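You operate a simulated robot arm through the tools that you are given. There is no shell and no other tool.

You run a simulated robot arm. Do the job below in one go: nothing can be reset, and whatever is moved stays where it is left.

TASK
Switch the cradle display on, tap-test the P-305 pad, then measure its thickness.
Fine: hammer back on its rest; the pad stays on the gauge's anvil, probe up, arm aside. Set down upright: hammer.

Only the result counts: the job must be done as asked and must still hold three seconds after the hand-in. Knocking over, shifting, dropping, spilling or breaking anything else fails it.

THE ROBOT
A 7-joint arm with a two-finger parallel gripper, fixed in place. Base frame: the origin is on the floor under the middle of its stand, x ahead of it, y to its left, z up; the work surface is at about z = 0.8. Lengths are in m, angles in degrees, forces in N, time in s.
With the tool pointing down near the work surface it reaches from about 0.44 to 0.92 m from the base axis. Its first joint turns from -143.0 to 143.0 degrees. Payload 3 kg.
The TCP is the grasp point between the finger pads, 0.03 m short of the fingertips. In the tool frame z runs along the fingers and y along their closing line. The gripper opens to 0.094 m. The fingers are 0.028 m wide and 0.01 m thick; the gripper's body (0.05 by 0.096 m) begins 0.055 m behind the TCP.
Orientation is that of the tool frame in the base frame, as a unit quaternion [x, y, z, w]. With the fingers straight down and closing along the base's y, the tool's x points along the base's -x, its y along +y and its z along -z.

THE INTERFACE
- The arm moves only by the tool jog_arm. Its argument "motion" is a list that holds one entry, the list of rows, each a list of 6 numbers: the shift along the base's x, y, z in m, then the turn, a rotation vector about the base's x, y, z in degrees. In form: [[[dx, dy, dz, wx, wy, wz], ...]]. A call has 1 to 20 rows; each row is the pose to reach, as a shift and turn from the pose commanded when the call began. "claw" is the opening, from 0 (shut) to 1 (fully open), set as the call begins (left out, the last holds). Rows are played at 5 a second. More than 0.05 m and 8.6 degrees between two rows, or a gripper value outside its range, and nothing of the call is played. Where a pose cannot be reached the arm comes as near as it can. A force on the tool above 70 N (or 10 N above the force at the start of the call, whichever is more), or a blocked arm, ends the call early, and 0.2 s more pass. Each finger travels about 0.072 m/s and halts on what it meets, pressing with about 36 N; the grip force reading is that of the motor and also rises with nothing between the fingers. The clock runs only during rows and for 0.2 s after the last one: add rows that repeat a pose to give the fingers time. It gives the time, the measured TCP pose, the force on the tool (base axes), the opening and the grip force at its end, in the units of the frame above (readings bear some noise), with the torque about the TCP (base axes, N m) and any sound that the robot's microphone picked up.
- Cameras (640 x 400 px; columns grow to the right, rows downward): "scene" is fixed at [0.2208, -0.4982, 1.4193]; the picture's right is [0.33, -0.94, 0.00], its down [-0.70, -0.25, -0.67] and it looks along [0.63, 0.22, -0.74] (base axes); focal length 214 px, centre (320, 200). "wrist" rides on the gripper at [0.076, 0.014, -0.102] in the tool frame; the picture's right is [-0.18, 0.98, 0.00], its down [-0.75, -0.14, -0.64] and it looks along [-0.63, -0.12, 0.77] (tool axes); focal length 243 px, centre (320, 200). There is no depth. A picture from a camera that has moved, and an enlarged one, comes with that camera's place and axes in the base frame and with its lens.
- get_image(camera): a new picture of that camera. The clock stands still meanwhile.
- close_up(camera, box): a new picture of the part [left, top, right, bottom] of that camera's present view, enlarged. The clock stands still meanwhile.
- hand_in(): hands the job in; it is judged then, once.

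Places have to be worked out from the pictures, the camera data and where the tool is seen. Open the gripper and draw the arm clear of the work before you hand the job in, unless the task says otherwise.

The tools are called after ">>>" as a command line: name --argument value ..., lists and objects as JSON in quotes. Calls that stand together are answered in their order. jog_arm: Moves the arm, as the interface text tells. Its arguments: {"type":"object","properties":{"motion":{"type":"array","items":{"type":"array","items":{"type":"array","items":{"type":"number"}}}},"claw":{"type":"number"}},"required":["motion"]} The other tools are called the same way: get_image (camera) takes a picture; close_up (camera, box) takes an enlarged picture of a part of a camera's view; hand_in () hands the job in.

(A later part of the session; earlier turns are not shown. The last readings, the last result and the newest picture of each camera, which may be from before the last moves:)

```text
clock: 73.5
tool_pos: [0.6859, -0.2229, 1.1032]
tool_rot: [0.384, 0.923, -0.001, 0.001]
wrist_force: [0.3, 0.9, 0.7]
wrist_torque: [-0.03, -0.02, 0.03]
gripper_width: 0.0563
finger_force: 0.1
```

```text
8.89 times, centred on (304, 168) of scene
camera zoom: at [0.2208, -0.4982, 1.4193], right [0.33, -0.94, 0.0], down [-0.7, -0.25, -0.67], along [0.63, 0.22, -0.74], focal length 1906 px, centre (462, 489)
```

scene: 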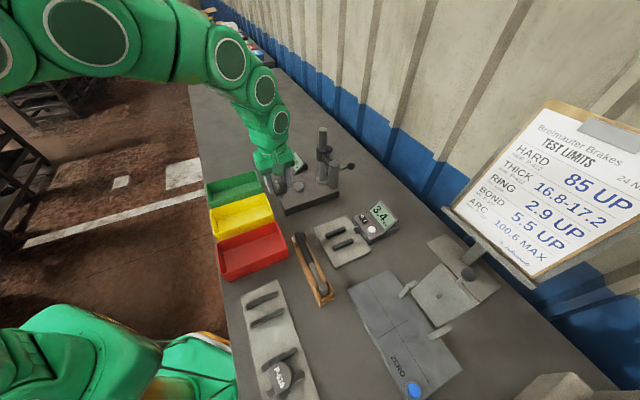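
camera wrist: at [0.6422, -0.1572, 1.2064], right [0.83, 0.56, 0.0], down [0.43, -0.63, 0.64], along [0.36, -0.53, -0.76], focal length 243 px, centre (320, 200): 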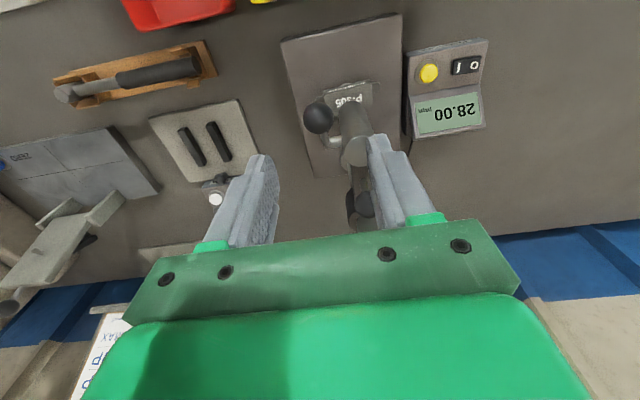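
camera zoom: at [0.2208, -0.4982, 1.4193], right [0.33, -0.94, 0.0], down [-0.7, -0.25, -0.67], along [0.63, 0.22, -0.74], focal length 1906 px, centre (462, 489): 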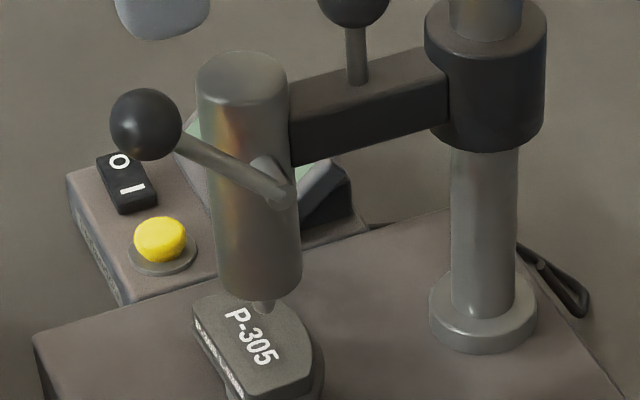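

The geometry is clear. The lever pivots at the elbow (0.716, −0.254, 0.972), and its ball at (0.684, −0.221, 1.015) is up at about 42°. I'll close the fingers and come down to just above the ball, then press it down along its arc.

>>> jog_arm --motion '[[[-0.0018, -0.0003, 0, 0, 0, 0], [-0.0018, -0.0003, 0, 0, 0, 0], [-0.0018, -0.0003, -0.015, 0, 0, 0], [-0.0018, -0.0003, -0.032, 0, 0, 0], [-0.0018, -0.0003, -0.04, 0, 0, 0], [-0.0018, -0.0003, -0.04, 0, 0, 0]]]' --claw 0

>>> get_image --camera "wrist"

>>> close_up --camera "scene" --box '[265, 120, 345, 200]'

```text
clock: 75.0
tool_pos: [0.6838, -0.2215, 1.0624]
tool_rot: [0.384, 0.923, 0.0, 0.002]
wrist_force: [-0.7, 0.4, -0.9]
wrist_torque: [0.0, 0.0, 0.03]
gripper_width: 0.0
finger_force: 32.6
```

```text
taken
camera wrist: at [0.6405, -0.1561, 1.1656], right [0.83, 0.56, 0.0], down [0.43, -0.63, 0.64], along [0.36, -0.53, -0.76], focal length 243 px, centre (320, 200)
```

wrist: 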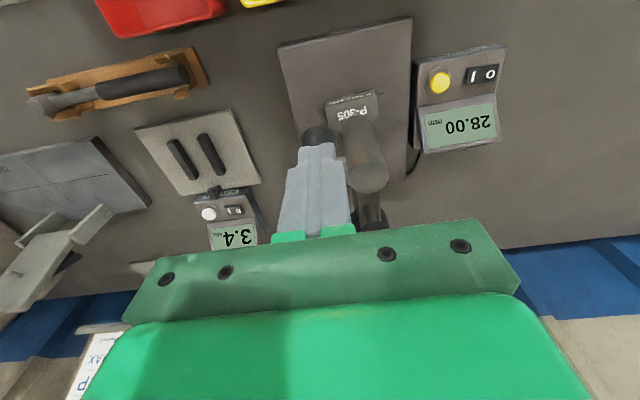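

```text
5.00 times, centred on (305, 160) of scene
camera zoom: at [0.2208, -0.4982, 1.4193], right [0.33, -0.94, 0.0], down [-0.7, -0.25, -0.67], along [0.63, 0.22, -0.74], focal length 1072 px, centre (395, 400)
```

zoom: 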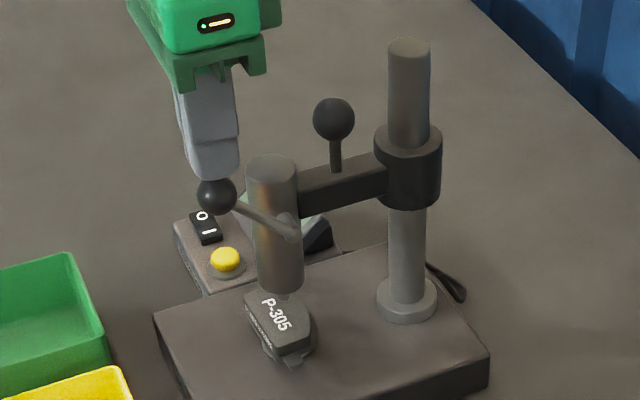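

The fingertip is about 4 mm above the ball. I'll start pressing along the arc, then check the force and display.

>>> jog_arm --motion '[[[0, 0, -0.004, 0, 0, 0], [-0.0018, 0.0018, -0.007, 0, 0, 0], [-0.0036, 0.0036, -0.0104, 0, 0, 0], [-0.0056, 0.0057, -0.0149, 0, 0, 0]]]'

>>> close_up --camera "wrist" --box '[280, 30, 520, 190]'

>>> close_up --camera "scene" --box '[265, 120, 345, 200]'

```text
clock: 76.0
tool_pos: [0.6781, -0.2162, 1.048]
tool_rot: [0.384, 0.923, 0.0, 0.002]
wrist_force: [-1.0, 0.7, 1.3]
wrist_torque: [0.04, 0.01, 0.01]
gripper_width: 0.0001
finger_force: 32.6
```

```text
2.50 times, centred on (400, 110) of wrist
camera zoom: at [0.6348, -0.1505, 1.1512], right [0.83, 0.56, 0.0], down [0.43, -0.63, 0.64], along [0.36, -0.53, -0.76], focal length 606 px, centre (120, 425)
```

zoom: 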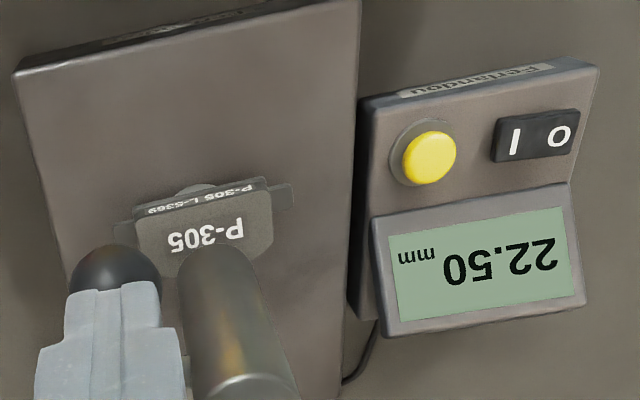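

```text
5.00 times, centred on (305, 160) of scene
camera zoom: at [0.2208, -0.4982, 1.4193], right [0.33, -0.94, 0.0], down [-0.7, -0.25, -0.67], along [0.63, 0.22, -0.74], focal length 1072 px, centre (395, 400)
```

zoom: 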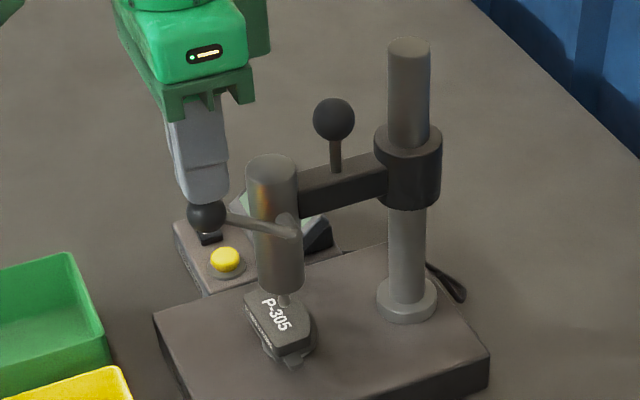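

The display reads 22.50 mm and is falling as the probe descends, with only about 1 N of force. I'll continue gently toward pad contact near 17 mm.

>>> jog_arm --motion '[[[-0.0013, 0.0013, -0.0035, 0, 0, 0], [-0.0025, 0.0025, -0.007, 0, 0, 0], [-0.0033, 0.0034, -0.0095, 0, 0, 0]]]'

>>> close_up --camera "wrist" --box '[280, 30, 520, 190]'

```text
clock: 76.8
tool_pos: [0.6738, -0.2122, 1.0382]
tool_rot: [0.384, 0.923, -0.001, 0.003]
wrist_force: [0.1, 0.1, 0.5]
wrist_torque: [0.0, -0.02, 0.0]
gripper_width: 0.0001
finger_force: 33.4
```

```text
2.50 times, centred on (400, 110) of wrist
camera zoom: at [0.6312, -0.1472, 1.1411], right [0.83, 0.56, 0.0], down [0.43, -0.63, 0.65], along [0.36, -0.53, -0.76], focal length 606 px, centre (120, 425)
```

zoom: 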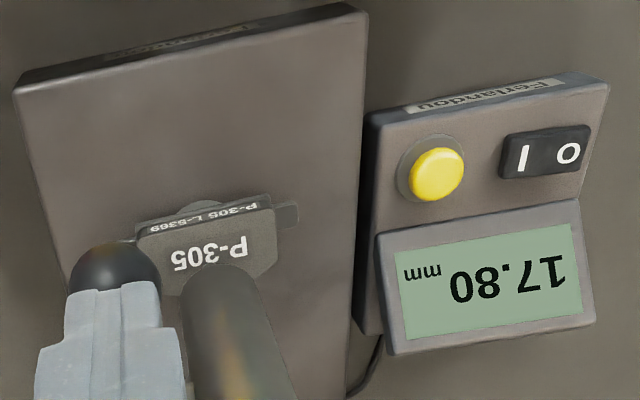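

The display reads 17.80 mm, with no load yet. I'll keep pressing in small increments.

>>> jog_arm --motion '[[[-0.0002, 0.0002, -0.001, 0, 0, 0], [-0.0004, 0.0004, -0.002, 0, 0, 0], [-0.0006, 0.0006, -0.003, 0, 0, 0]]]'

>>> close_up --camera "wrist" --box '[280, 30, 520, 190]'

```text
clock: 77.5
tool_pos: [0.6749, -0.2101, 1.0358]
tool_rot: [0.384, 0.923, -0.001, 0.001]
wrist_force: [0.6, 0.1, 0.3]
wrist_torque: [0.01, 0.03, -0.01]
gripper_width: 0.0001
finger_force: 32.9
```

```text
2.50 times, centred on (400, 110) of wrist
camera zoom: at [0.6311, -0.1462, 1.1377], right [0.83, 0.56, 0.0], down [0.43, -0.63, 0.65], along [0.36, -0.53, -0.76], focal length 606 px, centre (120, 425)
```

zoom: 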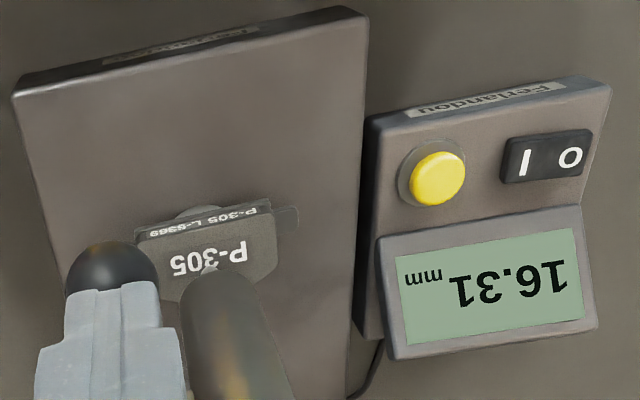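

The display reads 16.31 mm, still without load. I'll continue to find pad contact.

>>> jog_arm --motion '[[[-0.0002, 0.0002, -0.001, 0, 0, 0], [-0.0004, 0.0004, -0.002, 0, 0, 0], [-0.0005, 0.0005, -0.003, 0, 0, 0]]]'

>>> close_up --camera "wrist" --box '[280, 30, 520, 190]'

>>> close_up --camera "scene" --box '[280, 160, 320, 195]'

```text
clock: 78.3
tool_pos: [0.6749, -0.2114, 1.0327]
tool_rot: [0.385, 0.923, 0.0, 0.001]
wrist_force: [-1.3, 0.4, 1.6]
wrist_torque: [-0.01, 0.03, -0.01]
gripper_width: 0.0002
finger_force: 33.1
```

```text
2.50 times, centred on (400, 110) of wrist
camera zoom: at [0.6306, -0.1462, 1.1354], right [0.83, 0.56, 0.0], down [0.43, -0.63, 0.64], along [0.36, -0.53, -0.76], focal length 606 px, centre (120, 425)
```

zoom: 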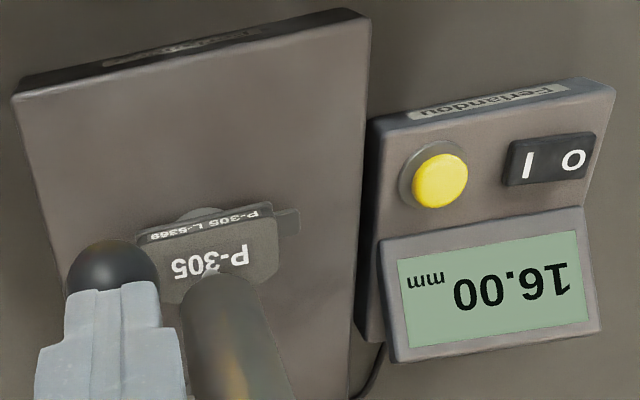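

```text
11.43 times, centred on (300, 178) of scene
camera zoom: at [0.2208, -0.4982, 1.4193], right [0.33, -0.94, 0.0], down [-0.7, -0.25, -0.67], along [0.63, 0.22, -0.74], focal length 2451 px, centre (549, 457)
```

zoom: 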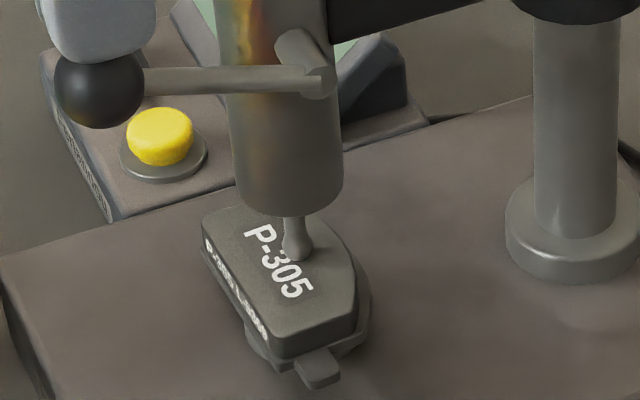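

The reading is 16.00 mm and the probe tip appears to touch the pad. I'll press slightly more and hold to confirm the reading is stable.

>>> jog_arm --motion '[[[0, 0, -0.001, 0, 0, 0], [0, 0, -0.001, 0, 0, 0], [0, 0, -0.001, 0, 0, 0], [0, 0, -0.001, 0, 0, 0], [0, 0, -0.001, 0, 0, 0]]]'

>>> close_up --camera "wrist" --box '[280, 30, 520, 190]'

>>> close_up --camera "scene" --box '[280, 160, 320, 195]'

```text
clock: 79.5
tool_pos: [0.6747, -0.2113, 1.0313]
tool_rot: [0.384, 0.923, -0.001, 0.001]
wrist_force: [-0.5, 0.7, 0.5]
wrist_torque: [0.01, 0.0, 0.0]
gripper_width: 0.0
finger_force: 32.7
```

```text
2.50 times, centred on (400, 110) of wrist
camera zoom: at [0.6309, -0.1462, 1.1346], right [0.83, 0.56, 0.0], down [0.43, -0.63, 0.64], along [0.36, -0.53, -0.76], focal length 606 px, centre (120, 425)
```

zoom: 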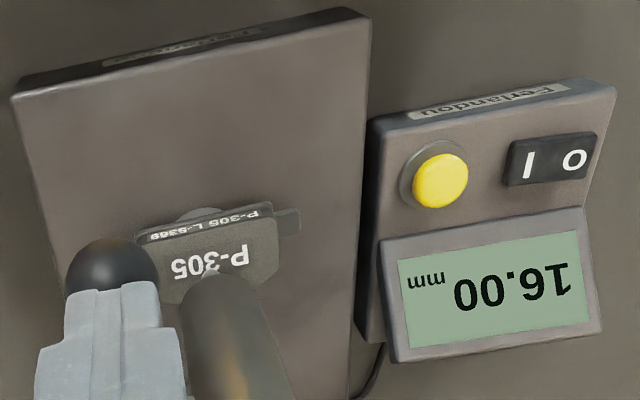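

```text
11.43 times, centred on (300, 178) of scene
camera zoom: at [0.2208, -0.4982, 1.4193], right [0.33, -0.94, 0.0], down [-0.7, -0.25, -0.67], along [0.63, 0.22, -0.74], focal length 2451 px, centre (549, 457)
```

zoom: 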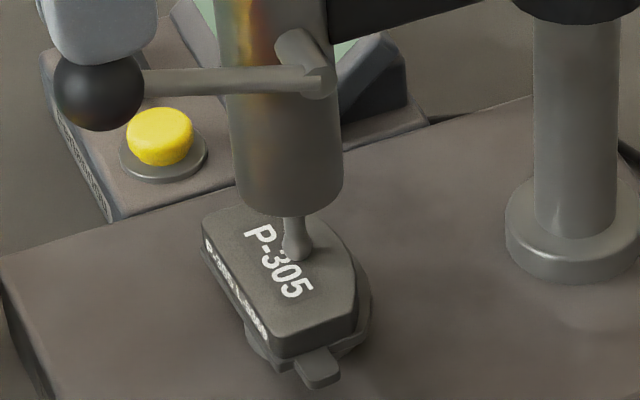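

The reading is stable at 16.00 mm with the probe resting on the pad. I'll hold a moment longer, then ease off upward and see whether the lever follows.

>>> jog_arm --motion '[[[0, 0, 0, 0, 0, 0], [0, 0, 0, 0, 0, 0], [0, 0, 0, 0, 0, 0], [0, 0, 0, 0, 0, 0], [0, 0, 0, 0, 0, 0], [0, 0, 0, 0, 0, 0], [0, 0, 0, 0, 0, 0]]]'

>>> close_up --camera "wrist" --box '[280, 30, 520, 190]'

>>> jog_arm --motion '[[[0.0005, -0.0005, 0.003, 0, 0, 0], [0.0012, -0.0012, 0.007, 0, 0, 0], [0.0025, -0.0025, 0.012, 0, 0, 0], [0.0025, -0.0025, 0.012, 0, 0, 0]]]'

>>> close_up --camera "wrist" --box '[280, 30, 520, 190]'

>>> close_up --camera "scene" --box '[265, 125, 345, 200]'

```text
clock: 81.2
tool_pos: [0.6747, -0.2117, 1.0319]
tool_rot: [0.384, 0.923, -0.001, 0.001]
wrist_force: [0.5, 1.4, 0.4]
wrist_torque: [0.0, 0.02, 0.03]
gripper_width: 0.0
finger_force: 33.2
```

```text
2.50 times, centred on (400, 110) of wrist
camera zoom: at [0.6309, -0.1462, 1.1346], right [0.83, 0.56, 0.0], down [0.43, -0.63, 0.65], along [0.36, -0.53, -0.76], focal length 606 px, centre (120, 425)
```

zoom: 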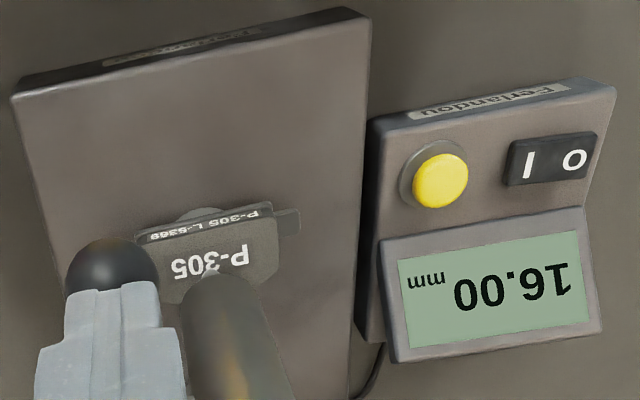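

```text
clock: 82.2
tool_pos: [0.6766, -0.2139, 1.0431]
tool_rot: [0.385, 0.923, -0.001, 0.001]
wrist_force: [0.2, 0.7, 0.3]
wrist_torque: [0.0, 0.01, 0.03]
gripper_width: 0.0001
finger_force: 32.7
```

```text
2.50 times, centred on (400, 110) of wrist
camera zoom: at [0.6328, -0.1488, 1.1468], right [0.83, 0.56, 0.0], down [0.43, -0.63, 0.64], along [0.36, -0.53, -0.76], focal length 606 px, centre (120, 425)
```

zoom: 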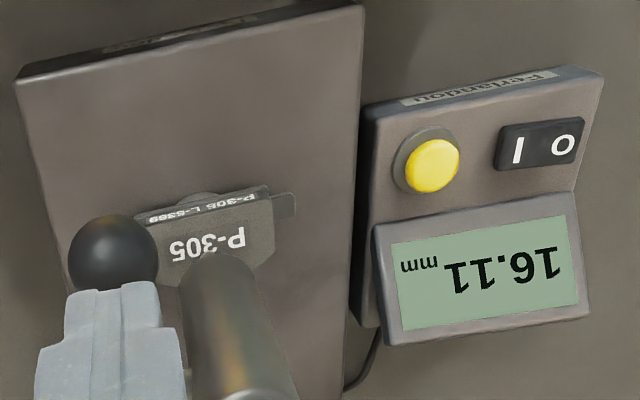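

```text
5.33 times, centred on (305, 162) of scene
camera zoom: at [0.2208, -0.4982, 1.4193], right [0.33, -0.94, 0.0], down [-0.7, -0.25, -0.67], along [0.63, 0.22, -0.74], focal length 1144 px, centre (400, 400)
```

zoom: 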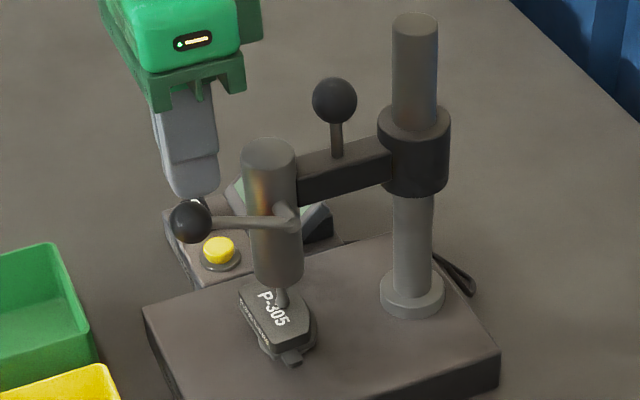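

Thickness is measured at 16.00 mm. The lever does not spring back on its own (it shows 16.11), so I need to raise it. I'll go up, open the fingers, and look at the ball's current position.

>>> jog_arm --motion '[[[0, 0, 0.02, 0, 0, 0], [0, 0, 0.04, 0, 0, 0], [-0.0034, 0.0023, 0.04, 0, 0, 0], [-0.0034, 0.0023, 0.04, 0, 0, 0]]]' --claw 0.6

>>> close_up --camera "wrist" --box '[220, 30, 500, 210]'

>>> close_up --camera "scene" --box '[265, 125, 345, 200]'

```text
clock: 83.2
tool_pos: [0.6734, -0.2112, 1.0829]
tool_rot: [0.384, 0.923, -0.001, 0.001]
wrist_force: [-0.3, -0.3, 0.0]
wrist_torque: [0.02, 0.02, 0.04]
gripper_width: 0.0567
finger_force: 0.1
```

```text
2.22 times, centred on (360, 120) of wrist
camera zoom: at [0.6293, -0.147, 1.186], right [0.83, 0.56, 0.0], down [0.43, -0.63, 0.64], along [0.36, -0.53, -0.76], focal length 539 px, centre (231, 378)
```

zoom: 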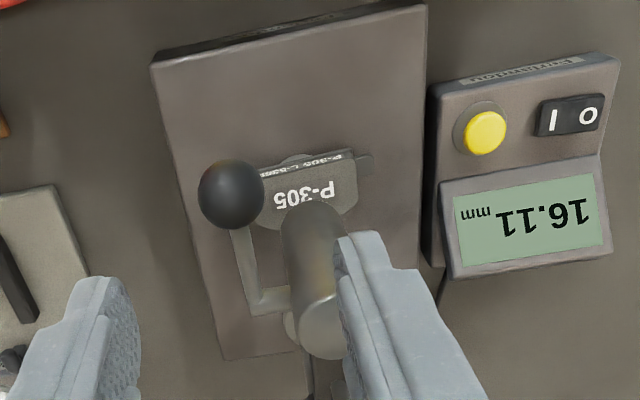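

```text
5.33 times, centred on (305, 162) of scene
camera zoom: at [0.2208, -0.4982, 1.4193], right [0.33, -0.94, 0.0], down [-0.7, -0.25, -0.67], along [0.63, 0.22, -0.74], focal length 1144 px, centre (400, 400)
```

zoom: 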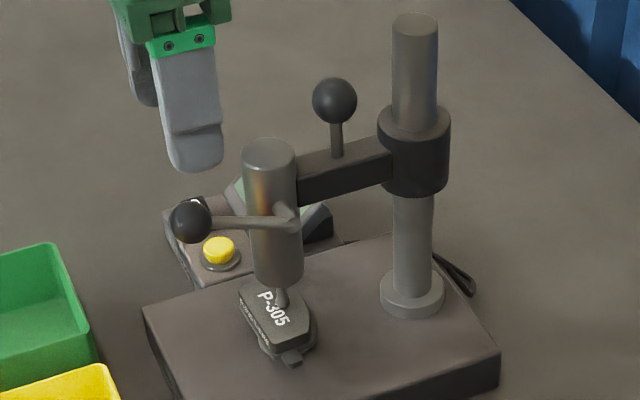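

The ball is at (0.6726, −0.2103, 0.992), directly under the TCP. I'll descend with open fingers to straddle it.

>>> jog_arm --motion '[[[0, 0, -0.035, 0, 0, 0], [0, 0, -0.065, 0, 0, 0], [0, 0, -0.083, 0, 0, 0], [0, 0, -0.09, 0, 0, 0], [0, 0, -0.09, 0, 0, 0]]]'

>>> close_up --camera "wrist" --box '[220, 30, 500, 210]'

>>> close_up --camera "scene" --box '[265, 125, 345, 200]'

```text
clock: 84.3
tool_pos: [0.672, -0.2119, 0.9938]
tool_rot: [0.385, 0.923, -0.001, 0.002]
wrist_force: [0.4, -1.2, 0.0]
wrist_torque: [-0.02, 0.01, 0.0]
gripper_width: 0.0566
finger_force: 0.1
```

```text
2.22 times, centred on (360, 120) of wrist
camera zoom: at [0.629, -0.1461, 1.0965], right [0.83, 0.56, 0.0], down [0.43, -0.63, 0.64], along [0.36, -0.53, -0.76], focal length 539 px, centre (231, 378)
```

zoom: 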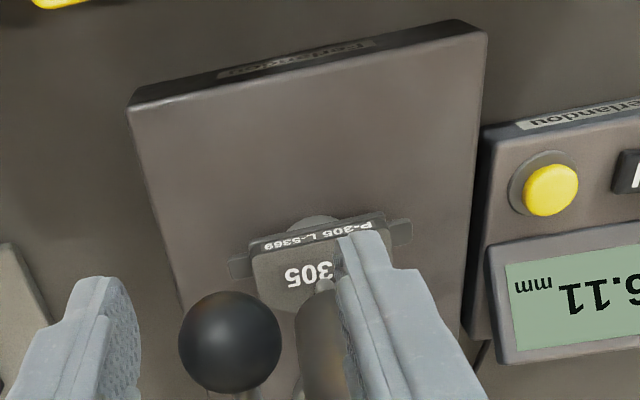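

```text
5.33 times, centred on (305, 162) of scene
camera zoom: at [0.2208, -0.4982, 1.4193], right [0.33, -0.94, 0.0], down [-0.7, -0.25, -0.67], along [0.63, 0.22, -0.74], focal length 1144 px, centre (400, 400)
```

zoom: 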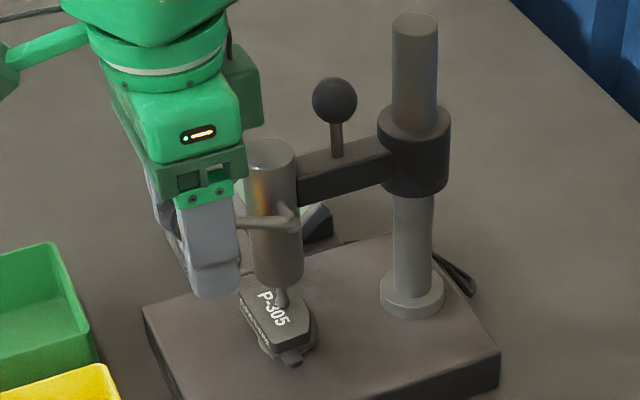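

The ball is centred in the gripper. I'll close on it gently and check the forces.

>>> jog_arm --motion '[[[0, 0, 0, 0, 0, 0], [0, 0, 0, 0, 0, 0], [0, 0, 0, 0, 0, 0], [0, 0, 0, 0, 0, 0]]]' --claw 0.28

>>> get_image --camera "wrist"

>>> close_up --camera "scene" --box '[265, 125, 345, 200]'

```text
clock: 85.3
tool_pos: [0.672, -0.2109, 0.994]
tool_rot: [0.384, 0.923, -0.001, 0.001]
wrist_force: [-0.6, 0.3, 0.3]
wrist_torque: [-0.01, 0.02, 0.04]
gripper_width: 0.0265
finger_force: 0.1
```

```text
taken
camera wrist: at [0.629, -0.1461, 1.0966], right [0.83, 0.56, 0.0], down [0.43, -0.63, 0.64], along [0.36, -0.53, -0.76], focal length 243 px, centre (320, 200)
```

wrist: 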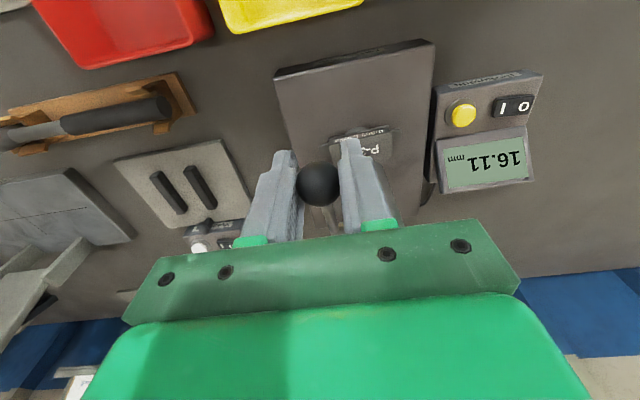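

```text
5.33 times, centred on (305, 162) of scene
camera zoom: at [0.2208, -0.4982, 1.4193], right [0.33, -0.94, 0.0], down [-0.7, -0.25, -0.67], along [0.63, 0.22, -0.74], focal length 1144 px, centre (400, 400)
```

zoom: 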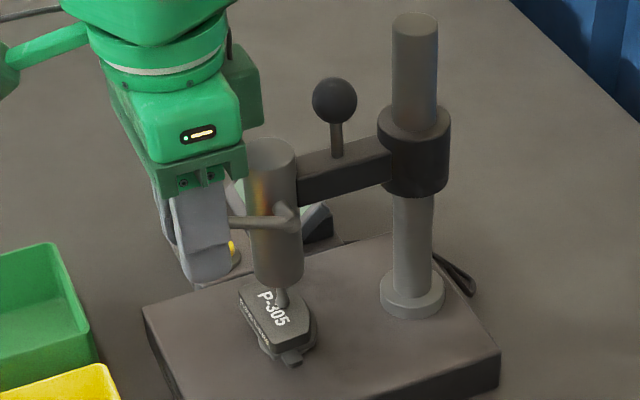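

The fingers reached the set opening without touching, so the ball is under 26.5 mm. I'll close a bit more.

>>> jog_arm --motion '[[[0, 0, 0, 0, 0, 0], [0, 0, 0, 0, 0, 0], [0, 0, 0, 0, 0, 0]]]' --claw 0.22

```text
clock: 86.2
tool_pos: [0.6728, -0.2108, 0.9944]
tool_rot: [0.384, 0.923, -0.001, 0.003]
wrist_force: [-1.1, 0.7, -1.7]
wrist_torque: [0.02, 0.11, -0.01]
gripper_width: 0.0242
finger_force: 45.1
```

The ball is gripped and the wrist forces are tiny. I'll raise it along the lever's arc in small steps, watching the forces.

>>> jog_arm --motion '[[[0.0008, -0.0008, 0.003, 0, 0, 0], [0.0018, -0.0019, 0.0061, 0, 0, 0]]]'

```text
clock: 86.8
tool_pos: [0.6736, -0.2129, 0.9988]
tool_rot: [0.384, 0.923, -0.001, 0.001]
wrist_force: [-5.2, 4.2, -17.4]
wrist_torque: [0.9, 0.89, -0.03]
gripper_width: 0.0246
finger_force: 45.1
```

The force rose to −17 N with about 1.3 N·m of torque about the pivot axis. The grip is resisting the lever's rotation, so I should rotate the gripper with the lever. I'll check the display first.

>>> close_up --camera "wrist" --box '[220, 30, 540, 230]'

>>> close_up --camera "scene" --box '[265, 125, 345, 200]'

```text
2.00 times, centred on (380, 130) of wrist
camera zoom: at [0.6303, -0.1479, 1.1024], right [0.83, 0.56, 0.0], down [0.43, -0.63, 0.64], along [0.36, -0.53, -0.77], focal length 485 px, centre (200, 340)
```

zoom: 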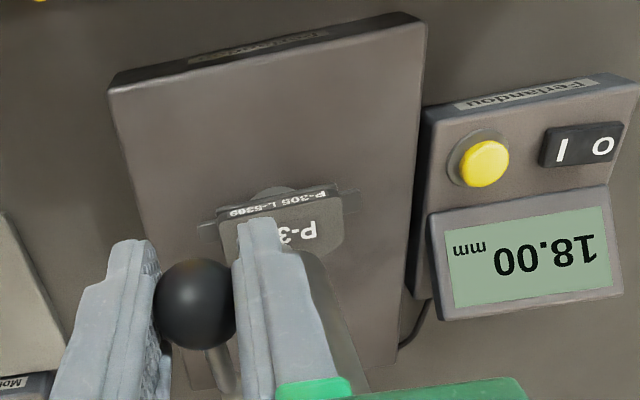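

```text
5.33 times, centred on (305, 162) of scene
camera zoom: at [0.2208, -0.4982, 1.4193], right [0.33, -0.94, 0.0], down [-0.7, -0.25, -0.67], along [0.63, 0.22, -0.74], focal length 1144 px, centre (400, 400)
```

zoom: 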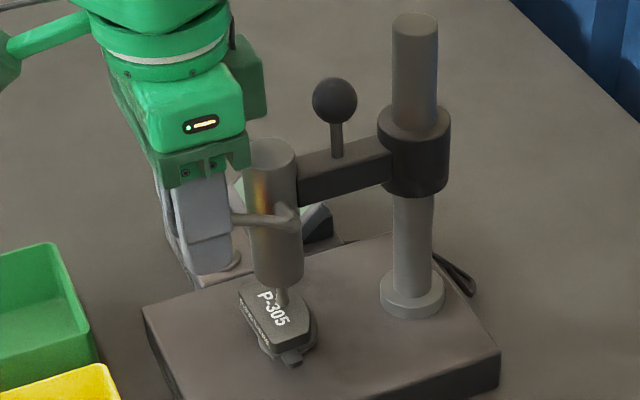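

The probe is rising, at 18.00 mm now. I'll rotate the gripper about the pivot axis to relieve the torque.

>>> jog_arm --motion '[[[0, 0, 0, 1.8, 1.8, 0], [0, 0, 0, 3.5, 3.5, 0]]]'

```text
clock: 87.3
tool_pos: [0.6751, -0.2137, 1.001]
tool_rot: [0.384, 0.922, 0.015, -0.036]
wrist_force: [6.1, -3.9, 16.8]
wrist_torque: [-0.75, -0.73, 0.0]
gripper_width: 0.0246
finger_force: 45.0
```

The sign flipped with equal size, so the gripper rotated slightly too far for this position. I'll raise the ball a little to balance it, then move arc and rotation together.

>>> jog_arm --motion '[[[0.0004, -0.0004, 0.0012, 0, 0, 0], [0.0007, -0.0008, 0.0024, 0, 0, 0]]]'

```text
clock: 88.0
tool_pos: [0.6768, -0.2136, 0.9997]
tool_rot: [0.384, 0.922, 0.015, -0.038]
wrist_force: [-1.3, -0.9, 5.1]
wrist_torque: [-0.21, -0.14, -0.2]
gripper_width: 0.0242
finger_force: 44.9
```

Forces are near balance now. I'll continue with matched arc and rotation steps of about 6°.

>>> jog_arm --motion '[[[0.0011, -0.0011, 0.003, 2.1, 2.1, 0], [0.0022, -0.0022, 0.0061, 4.2, 4.2, 0]]]'

>>> close_up --camera "scene" --box '[265, 125, 345, 200]'

>>> close_up --camera "wrist" --box '[220, 30, 540, 230]'

```text
clock: 88.5
tool_pos: [0.6771, -0.217, 1.008]
tool_rot: [0.382, 0.919, 0.035, -0.088]
wrist_force: [7.8, -1.6, -15.5]
wrist_torque: [0.44, 0.39, 0.31]
gripper_width: 0.0241
finger_force: 44.7
```

```text
5.33 times, centred on (305, 162) of scene
camera zoom: at [0.2208, -0.4982, 1.4193], right [0.33, -0.94, 0.0], down [-0.7, -0.25, -0.67], along [0.63, 0.22, -0.74], focal length 1144 px, centre (400, 400)
```

zoom: 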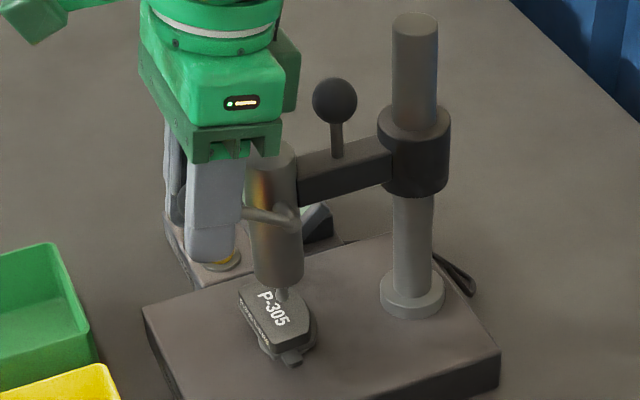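

```text
2.00 times, centred on (380, 130) of wrist
camera zoom: at [0.6486, -0.1664, 1.1227], right [0.82, 0.56, -0.04], down [0.51, -0.71, 0.49], along [0.25, -0.42, -0.87], focal length 485 px, centre (200, 340)
```

zoom: 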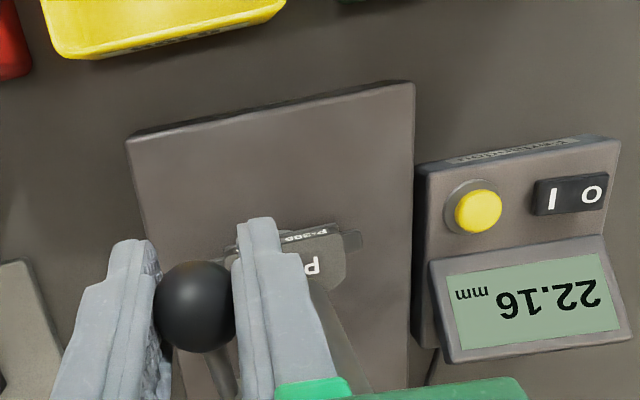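

The display reads 22.16 mm. The forces show I'm about 1 mm too far out radially, so I'll correct that while continuing with the matched rotation.

>>> jog_arm --motion '[[[0.0015, -0.0015, 0.0022, 2.3, 2.3, 0], [0.003, -0.0031, 0.0048, 4.7, 4.7, 0]]]'

>>> close_up --camera "wrist" --box '[220, 30, 540, 230]'

```text
clock: 89.2
tool_pos: [0.6818, -0.2206, 1.0123]
tool_rot: [0.38, 0.913, 0.058, -0.14]
wrist_force: [-0.8, -0.5, -4.0]
wrist_torque: [0.05, 0.32, -0.14]
gripper_width: 0.0242
finger_force: 45.2
```

```text
2.00 times, centred on (380, 130) of wrist
camera zoom: at [0.6614, -0.179, 1.1346], right [0.82, 0.57, -0.06], down [0.54, -0.74, 0.39], along [0.18, -0.35, -0.92], focal length 485 px, centre (200, 340)
```

zoom: 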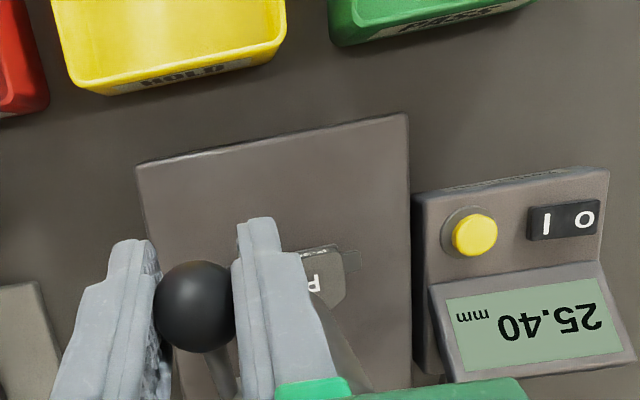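

The display reads 25.40 mm with low forces. One more matched step should bring it to the top stop.

>>> jog_arm --motion '[[[0.0013, -0.0013, 0.0023, 1.9, 1.9, 0], [0.0026, -0.0026, 0.0045, 3.9, 3.8, 0]]]'

>>> close_up --camera "wrist" --box '[220, 30, 540, 230]'

>>> close_up --camera "scene" --box '[265, 115, 355, 200]'

```text
clock: 89.8
tool_pos: [0.683, -0.222, 1.0187]
tool_rot: [0.376, 0.905, 0.075, -0.181]
wrist_force: [12.7, -8.8, -2.5]
wrist_torque: [-0.38, -0.33, -0.07]
gripper_width: 0.0243
finger_force: 45.1
```

```text
2.00 times, centred on (380, 130) of wrist
camera zoom: at [0.6724, -0.1903, 1.1425], right [0.82, 0.57, -0.07], down [0.56, -0.77, 0.3], along [0.12, -0.29, -0.95], focal length 485 px, centre (200, 340)
```

zoom: 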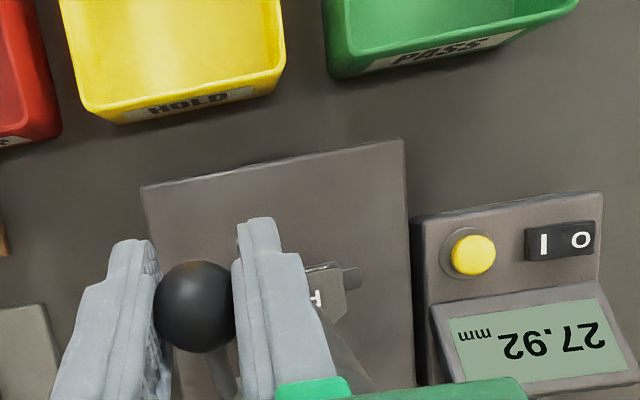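

```text
4.71 times, centred on (310, 158) of scene
camera zoom: at [0.2208, -0.4982, 1.4193], right [0.33, -0.94, 0.0], down [-0.7, -0.25, -0.67], along [0.63, 0.22, -0.74], focal length 1009 px, centre (367, 400)
```

zoom: 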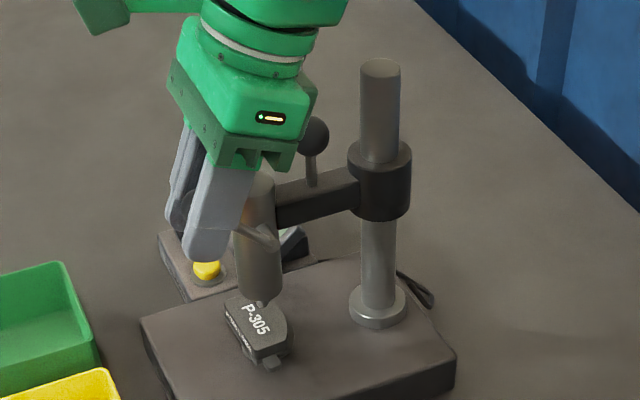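

The display reads 27.92 mm, nearly at the top stop. I'll nudge inward and up about 1 mm to reach the stop and relax the pull.

>>> jog_arm --motion '[[[0.0005, -0.0005, 0.0003, 0, 0, 0], [0.001, -0.001, 0.0007, 0, 0, 0]]]'

>>> close_up --camera "wrist" --box '[380, 130, 540, 230]'

```text
clock: 90.3
tool_pos: [0.6832, -0.2229, 1.0186]
tool_rot: [0.377, 0.905, 0.076, -0.183]
wrist_force: [-3.0, 0.1, -10.2]
wrist_torque: [-0.34, -0.28, -0.21]
gripper_width: 0.0241
finger_force: 45.0
```

```text
4.00 times, centred on (460, 180) of wrist
camera zoom: at [0.6729, -0.1906, 1.1427], right [0.82, 0.57, -0.07], down [0.57, -0.77, 0.3], along [0.11, -0.29, -0.95], focal length 970 px, centre (-240, 280)
```

zoom: 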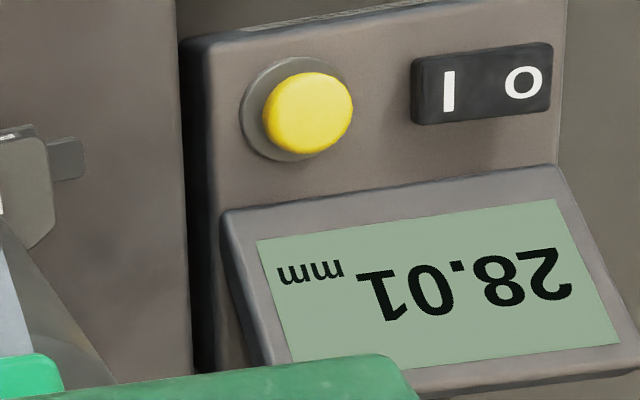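

The display reads 28.01 mm, so the probe is fully up at its stop. I'll release the ball.

>>> jog_arm --motion '[[[0, 0, 0, 0, 0, 0], [0, 0, 0, 0, 0, 0], [0, 0, 0, 0, 0, 0]]]' --claw 0.6

>>> close_up --camera "wrist" --box '[220, 30, 540, 230]'

>>> close_up --camera "scene" --box '[265, 115, 355, 200]'

```text
clock: 91.2
tool_pos: [0.6839, -0.2251, 1.0186]
tool_rot: [0.376, 0.905, 0.076, -0.183]
wrist_force: [-0.3, 0.8, 0.1]
wrist_torque: [-0.02, 0.04, 0.02]
gripper_width: 0.0565
finger_force: 0.1
```

```text
2.00 times, centred on (380, 130) of wrist
camera zoom: at [0.6731, -0.1908, 1.1433], right [0.82, 0.57, -0.07], down [0.56, -0.77, 0.3], along [0.12, -0.29, -0.95], focal length 485 px, centre (200, 340)
```

zoom: 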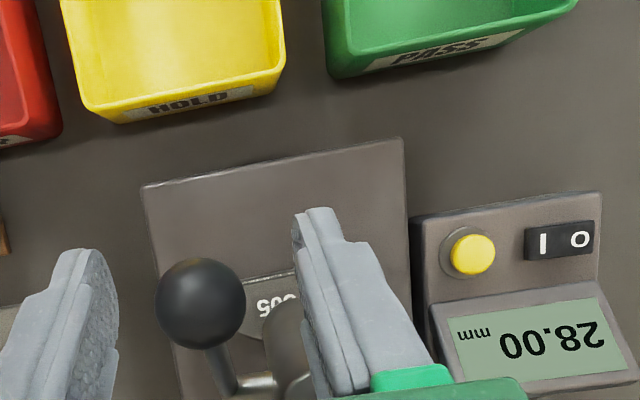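

```text
4.71 times, centred on (310, 158) of scene
camera zoom: at [0.2208, -0.4982, 1.4193], right [0.33, -0.94, 0.0], down [-0.7, -0.25, -0.67], along [0.63, 0.22, -0.74], focal length 1009 px, centre (367, 400)
```

zoom: 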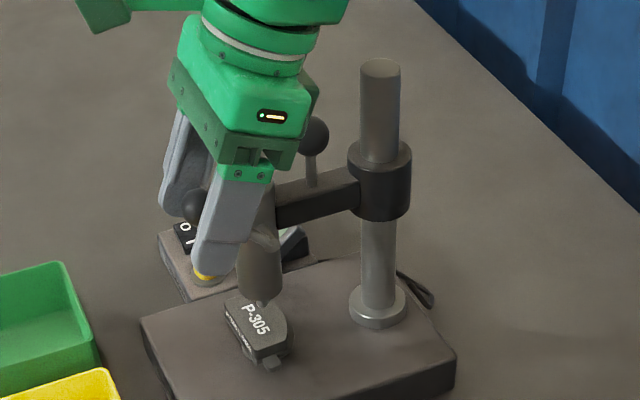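

The probe is up at 28.00 mm and the lever stays up by itself. I'll back straight up off the ball, then level the tool.

>>> jog_arm --motion '[[[0, 0, 0.02, 0, 0, 0], [0, 0, 0.045, 0, 0, 0], [0, 0, 0.065, 0, 0, 0], [-0.005, 0.005, 0.075, -5, -5, 0], [-0.01, 0.01, 0.075, -10, -10, 0], [-0.01, 0.01, 0.075, -15, -15, 0], [-0.01, 0.01, 0.075, -16.3, -16.2, 0], [-0.01, 0.01, 0.075, -16.3, -16.2, 0]]]'

>>> get_image --camera "wrist"

>>> close_up --camera "scene" --box '[265, 115, 355, 200]'

```text
clock: 93.0
tool_pos: [0.6752, -0.2126, 1.0921]
tool_rot: [0.385, 0.923, -0.001, 0.001]
wrist_force: [-0.2, 0.1, 0.1]
wrist_torque: [-0.02, 0.0, 0.0]
gripper_width: 0.0562
finger_force: 0.0
out of reach, approached as far as the arm can: row 2, 3
```

```text
taken
camera wrist: at [0.6308, -0.1481, 1.1959], right [0.83, 0.56, 0.0], down [0.43, -0.63, 0.65], along [0.36, -0.53, -0.76], focal length 243 px, centre (320, 200)
```

wrist: 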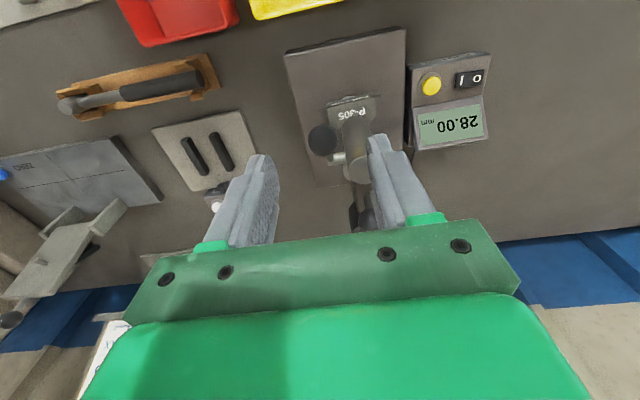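

```text
4.71 times, centred on (310, 158) of scene
camera zoom: at [0.2208, -0.4982, 1.4193], right [0.33, -0.94, 0.0], down [-0.7, -0.25, -0.67], along [0.63, 0.22, -0.74], focal length 1009 px, centre (367, 400)
```

zoom: 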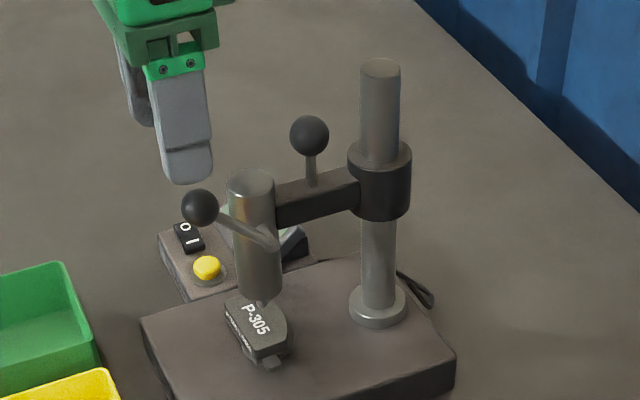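

Everything is undisturbed. Now I'll swing the gauge arm back aside, starting by moving above the swing knob near (0.774, −0.262).

>>> jog_arm --motion '[[[0.033, -0.0165, -0.001, 0, 0, 0], [0.066, -0.033, -0.001, 0, 0, 0], [0.0996, -0.0498, -0.001, 0, 0, 0], [0.0996, -0.0498, -0.001, 0, 0, 0]]]'

>>> get_image --camera "wrist"

>>> close_up --camera "scene" --box '[275, 105, 365, 190]'

```text
clock: 94.0
tool_pos: [0.7734, -0.2629, 1.0902]
tool_rot: [0.384, 0.923, 0.0, 0.002]
wrist_force: [0.3, -0.2, -0.4]
wrist_torque: [0.01, 0.02, -0.04]
gripper_width: 0.0561
finger_force: 0.2
```

```text
taken
camera wrist: at [0.7299, -0.1975, 1.1937], right [0.83, 0.56, 0.0], down [0.43, -0.63, 0.64], along [0.36, -0.53, -0.76], focal length 243 px, centre (320, 200)
```

wrist: 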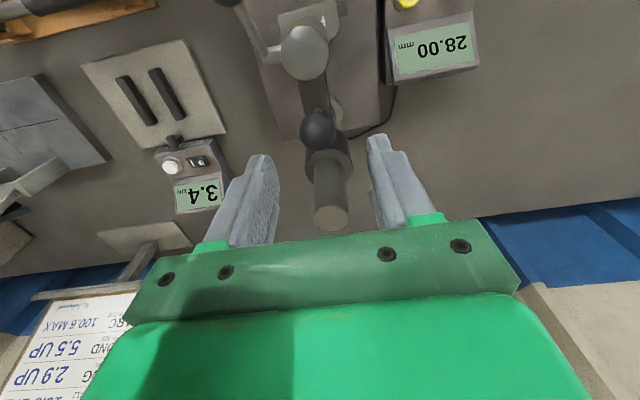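

```text
4.71 times, centred on (320, 148) of scene
camera zoom: at [0.2208, -0.4982, 1.4193], right [0.33, -0.94, 0.0], down [-0.7, -0.25, -0.67], along [0.63, 0.22, -0.74], focal length 1009 px, centre (320, 447)
```

zoom: 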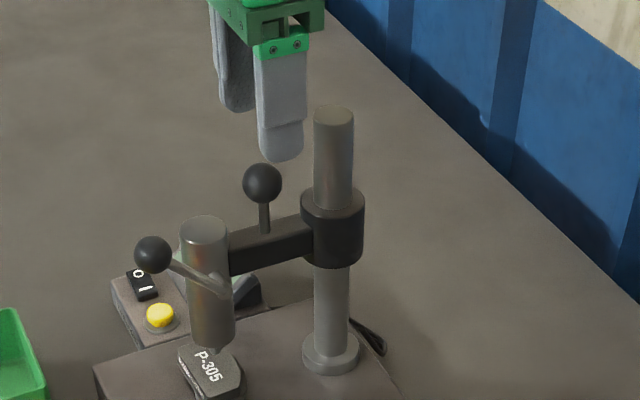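

The knob ball is centred between the fingers. I'll descend to cage it, then narrow the fingers a little.

>>> jog_arm --motion '[[[0, 0, -0.025, 0, 0, 0], [0, 0, -0.047, 0, 0, 0], [0, 0, -0.059, 0, 0, 0], [0, 0, -0.059, 0, 0, 0]]]'

>>> jog_arm --motion '[[[0, 0, 0, 0, 0, 0], [0, 0, 0, 0, 0, 0]]]' --claw 0.42

>>> get_image --camera "wrist"

```text
clock: 95.0
tool_pos: [0.774, -0.262, 1.0322]
tool_rot: [0.384, 0.923, -0.001, 0.001]
wrist_force: [-0.3, -0.3, 0.0]
wrist_torque: [0.0, 0.01, -0.01]
gripper_width: 0.0564
finger_force: 0.0
```

```text
clock: 95.5
tool_pos: [0.7743, -0.2621, 1.0333]
tool_rot: [0.385, 0.923, 0.0, 0.001]
wrist_force: [0.3, 0.4, 0.1]
wrist_torque: [-0.02, 0.01, 0.02]
gripper_width: 0.0398
finger_force: 0.1
```

```text
taken
camera wrist: at [0.7306, -0.1973, 1.1356], right [0.83, 0.56, 0.0], down [0.43, -0.63, 0.64], along [0.36, -0.53, -0.76], focal length 243 px, centre (320, 200)
```

wrist: 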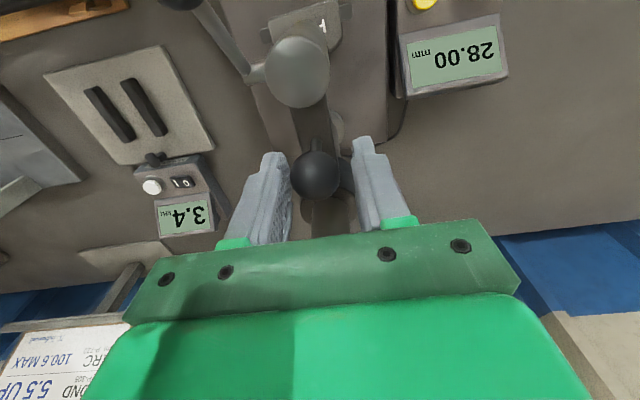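

The knob is caged. I'll swing the arm counter-clockwise about the column, halfway first.

>>> jog_arm --motion '[[[-0.00512, -0.00565, 0, 0, 0, 8], [-0.0094, -0.01195, 0, 0, 0, 16], [-0.01277, -0.01878, 0, 0, 0, 24], [-0.01514, -0.02602, 0, 0, 0, 32], [-0.0165, -0.03351, 0, 0, 0, 40], [-0.01678, -0.04112, 0, 0, 0, 48]]]'

>>> get_image --camera "wrist"

>>> close_up --camera "scene" --box '[265, 110, 365, 205]'

```text
clock: 97.0
tool_pos: [0.7563, -0.3044, 1.0331]
tool_rot: [-0.025, 1.0, 0.0, 0.002]
wrist_force: [0.0, 0.7, -0.3]
wrist_torque: [0.03, 0.0, -0.02]
gripper_width: 0.0396
finger_force: 0.0
```

```text
taken
camera wrist: at [0.6802, -0.2935, 1.1361], right [0.13, 0.99, 0.0], down [0.76, -0.1, 0.65], along [0.64, -0.09, -0.76], focal length 243 px, centre (320, 200)
```

wrist: 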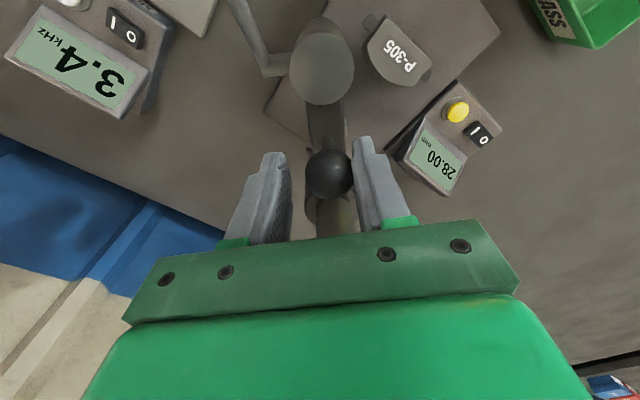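

```text
4.21 times, centred on (315, 158) of scene
camera zoom: at [0.2208, -0.4982, 1.4193], right [0.33, -0.94, 0.0], down [-0.7, -0.25, -0.67], along [0.63, 0.22, -0.74], focal length 903 px, centre (341, 379)
```

zoom: 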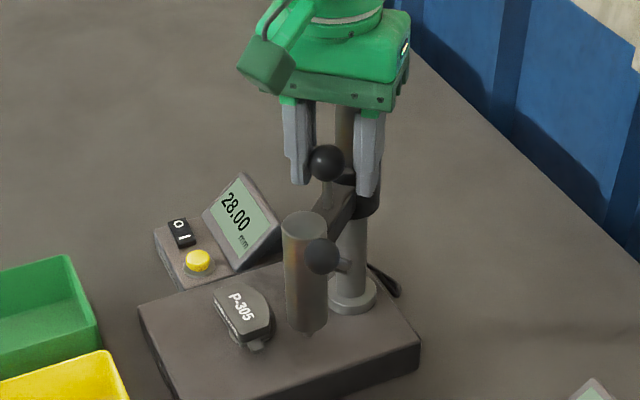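

The swing back is going smoothly and the pad stays put. I'll continue to the parked position.

>>> jog_arm --motion '[[[0.00077, -0.00758, 0, 0, 0, 8], [0.00259, -0.01498, 0, 0, 0, 16], [0.00542, -0.02205, 0, 0, 0, 24], [0.0092, -0.02866, 0, 0, 0, 32], [0.01387, -0.03468, 0, 0, 0, 40], [0.01651, -0.03743, 0, 0, 0, 44], [0.01651, -0.03743, 0, 0, 0, 44]]]'

>>> get_image --camera "wrist"

>>> close_up --camera "scene" --box '[265, 110, 365, 205]'

```text
clock: 98.5
tool_pos: [0.7747, -0.3405, 1.0333]
tool_rot: [-0.397, 0.918, 0.0, 0.002]
wrist_force: [-3.8, 7.2, 1.7]
wrist_torque: [0.11, 0.05, -0.08]
gripper_width: 0.0441
finger_force: 4.1
```

```text
taken
camera wrist: at [0.7113, -0.3862, 1.1367], right [-0.59, 0.81, 0.0], down [0.62, 0.45, 0.65], along [0.52, 0.38, -0.76], focal length 243 px, centre (320, 200)
```

wrist: 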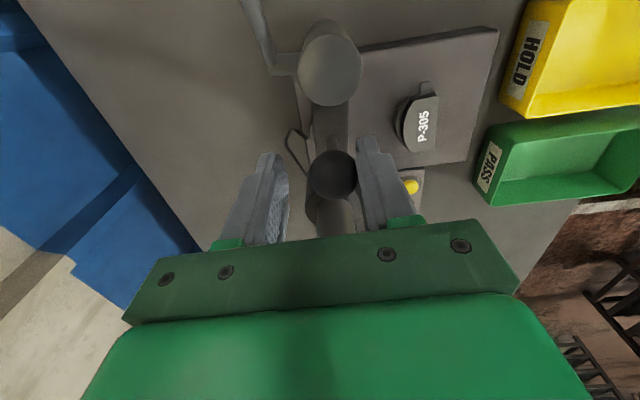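

```text
4.21 times, centred on (315, 158) of scene
camera zoom: at [0.2208, -0.4982, 1.4193], right [0.33, -0.94, 0.0], down [-0.7, -0.25, -0.67], along [0.63, 0.22, -0.74], focal length 903 px, centre (341, 379)
```

zoom: 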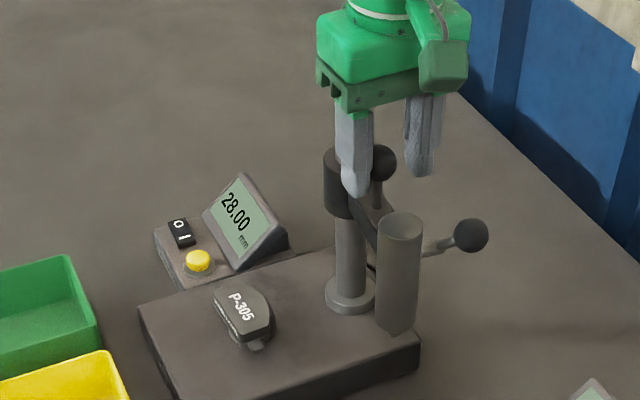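

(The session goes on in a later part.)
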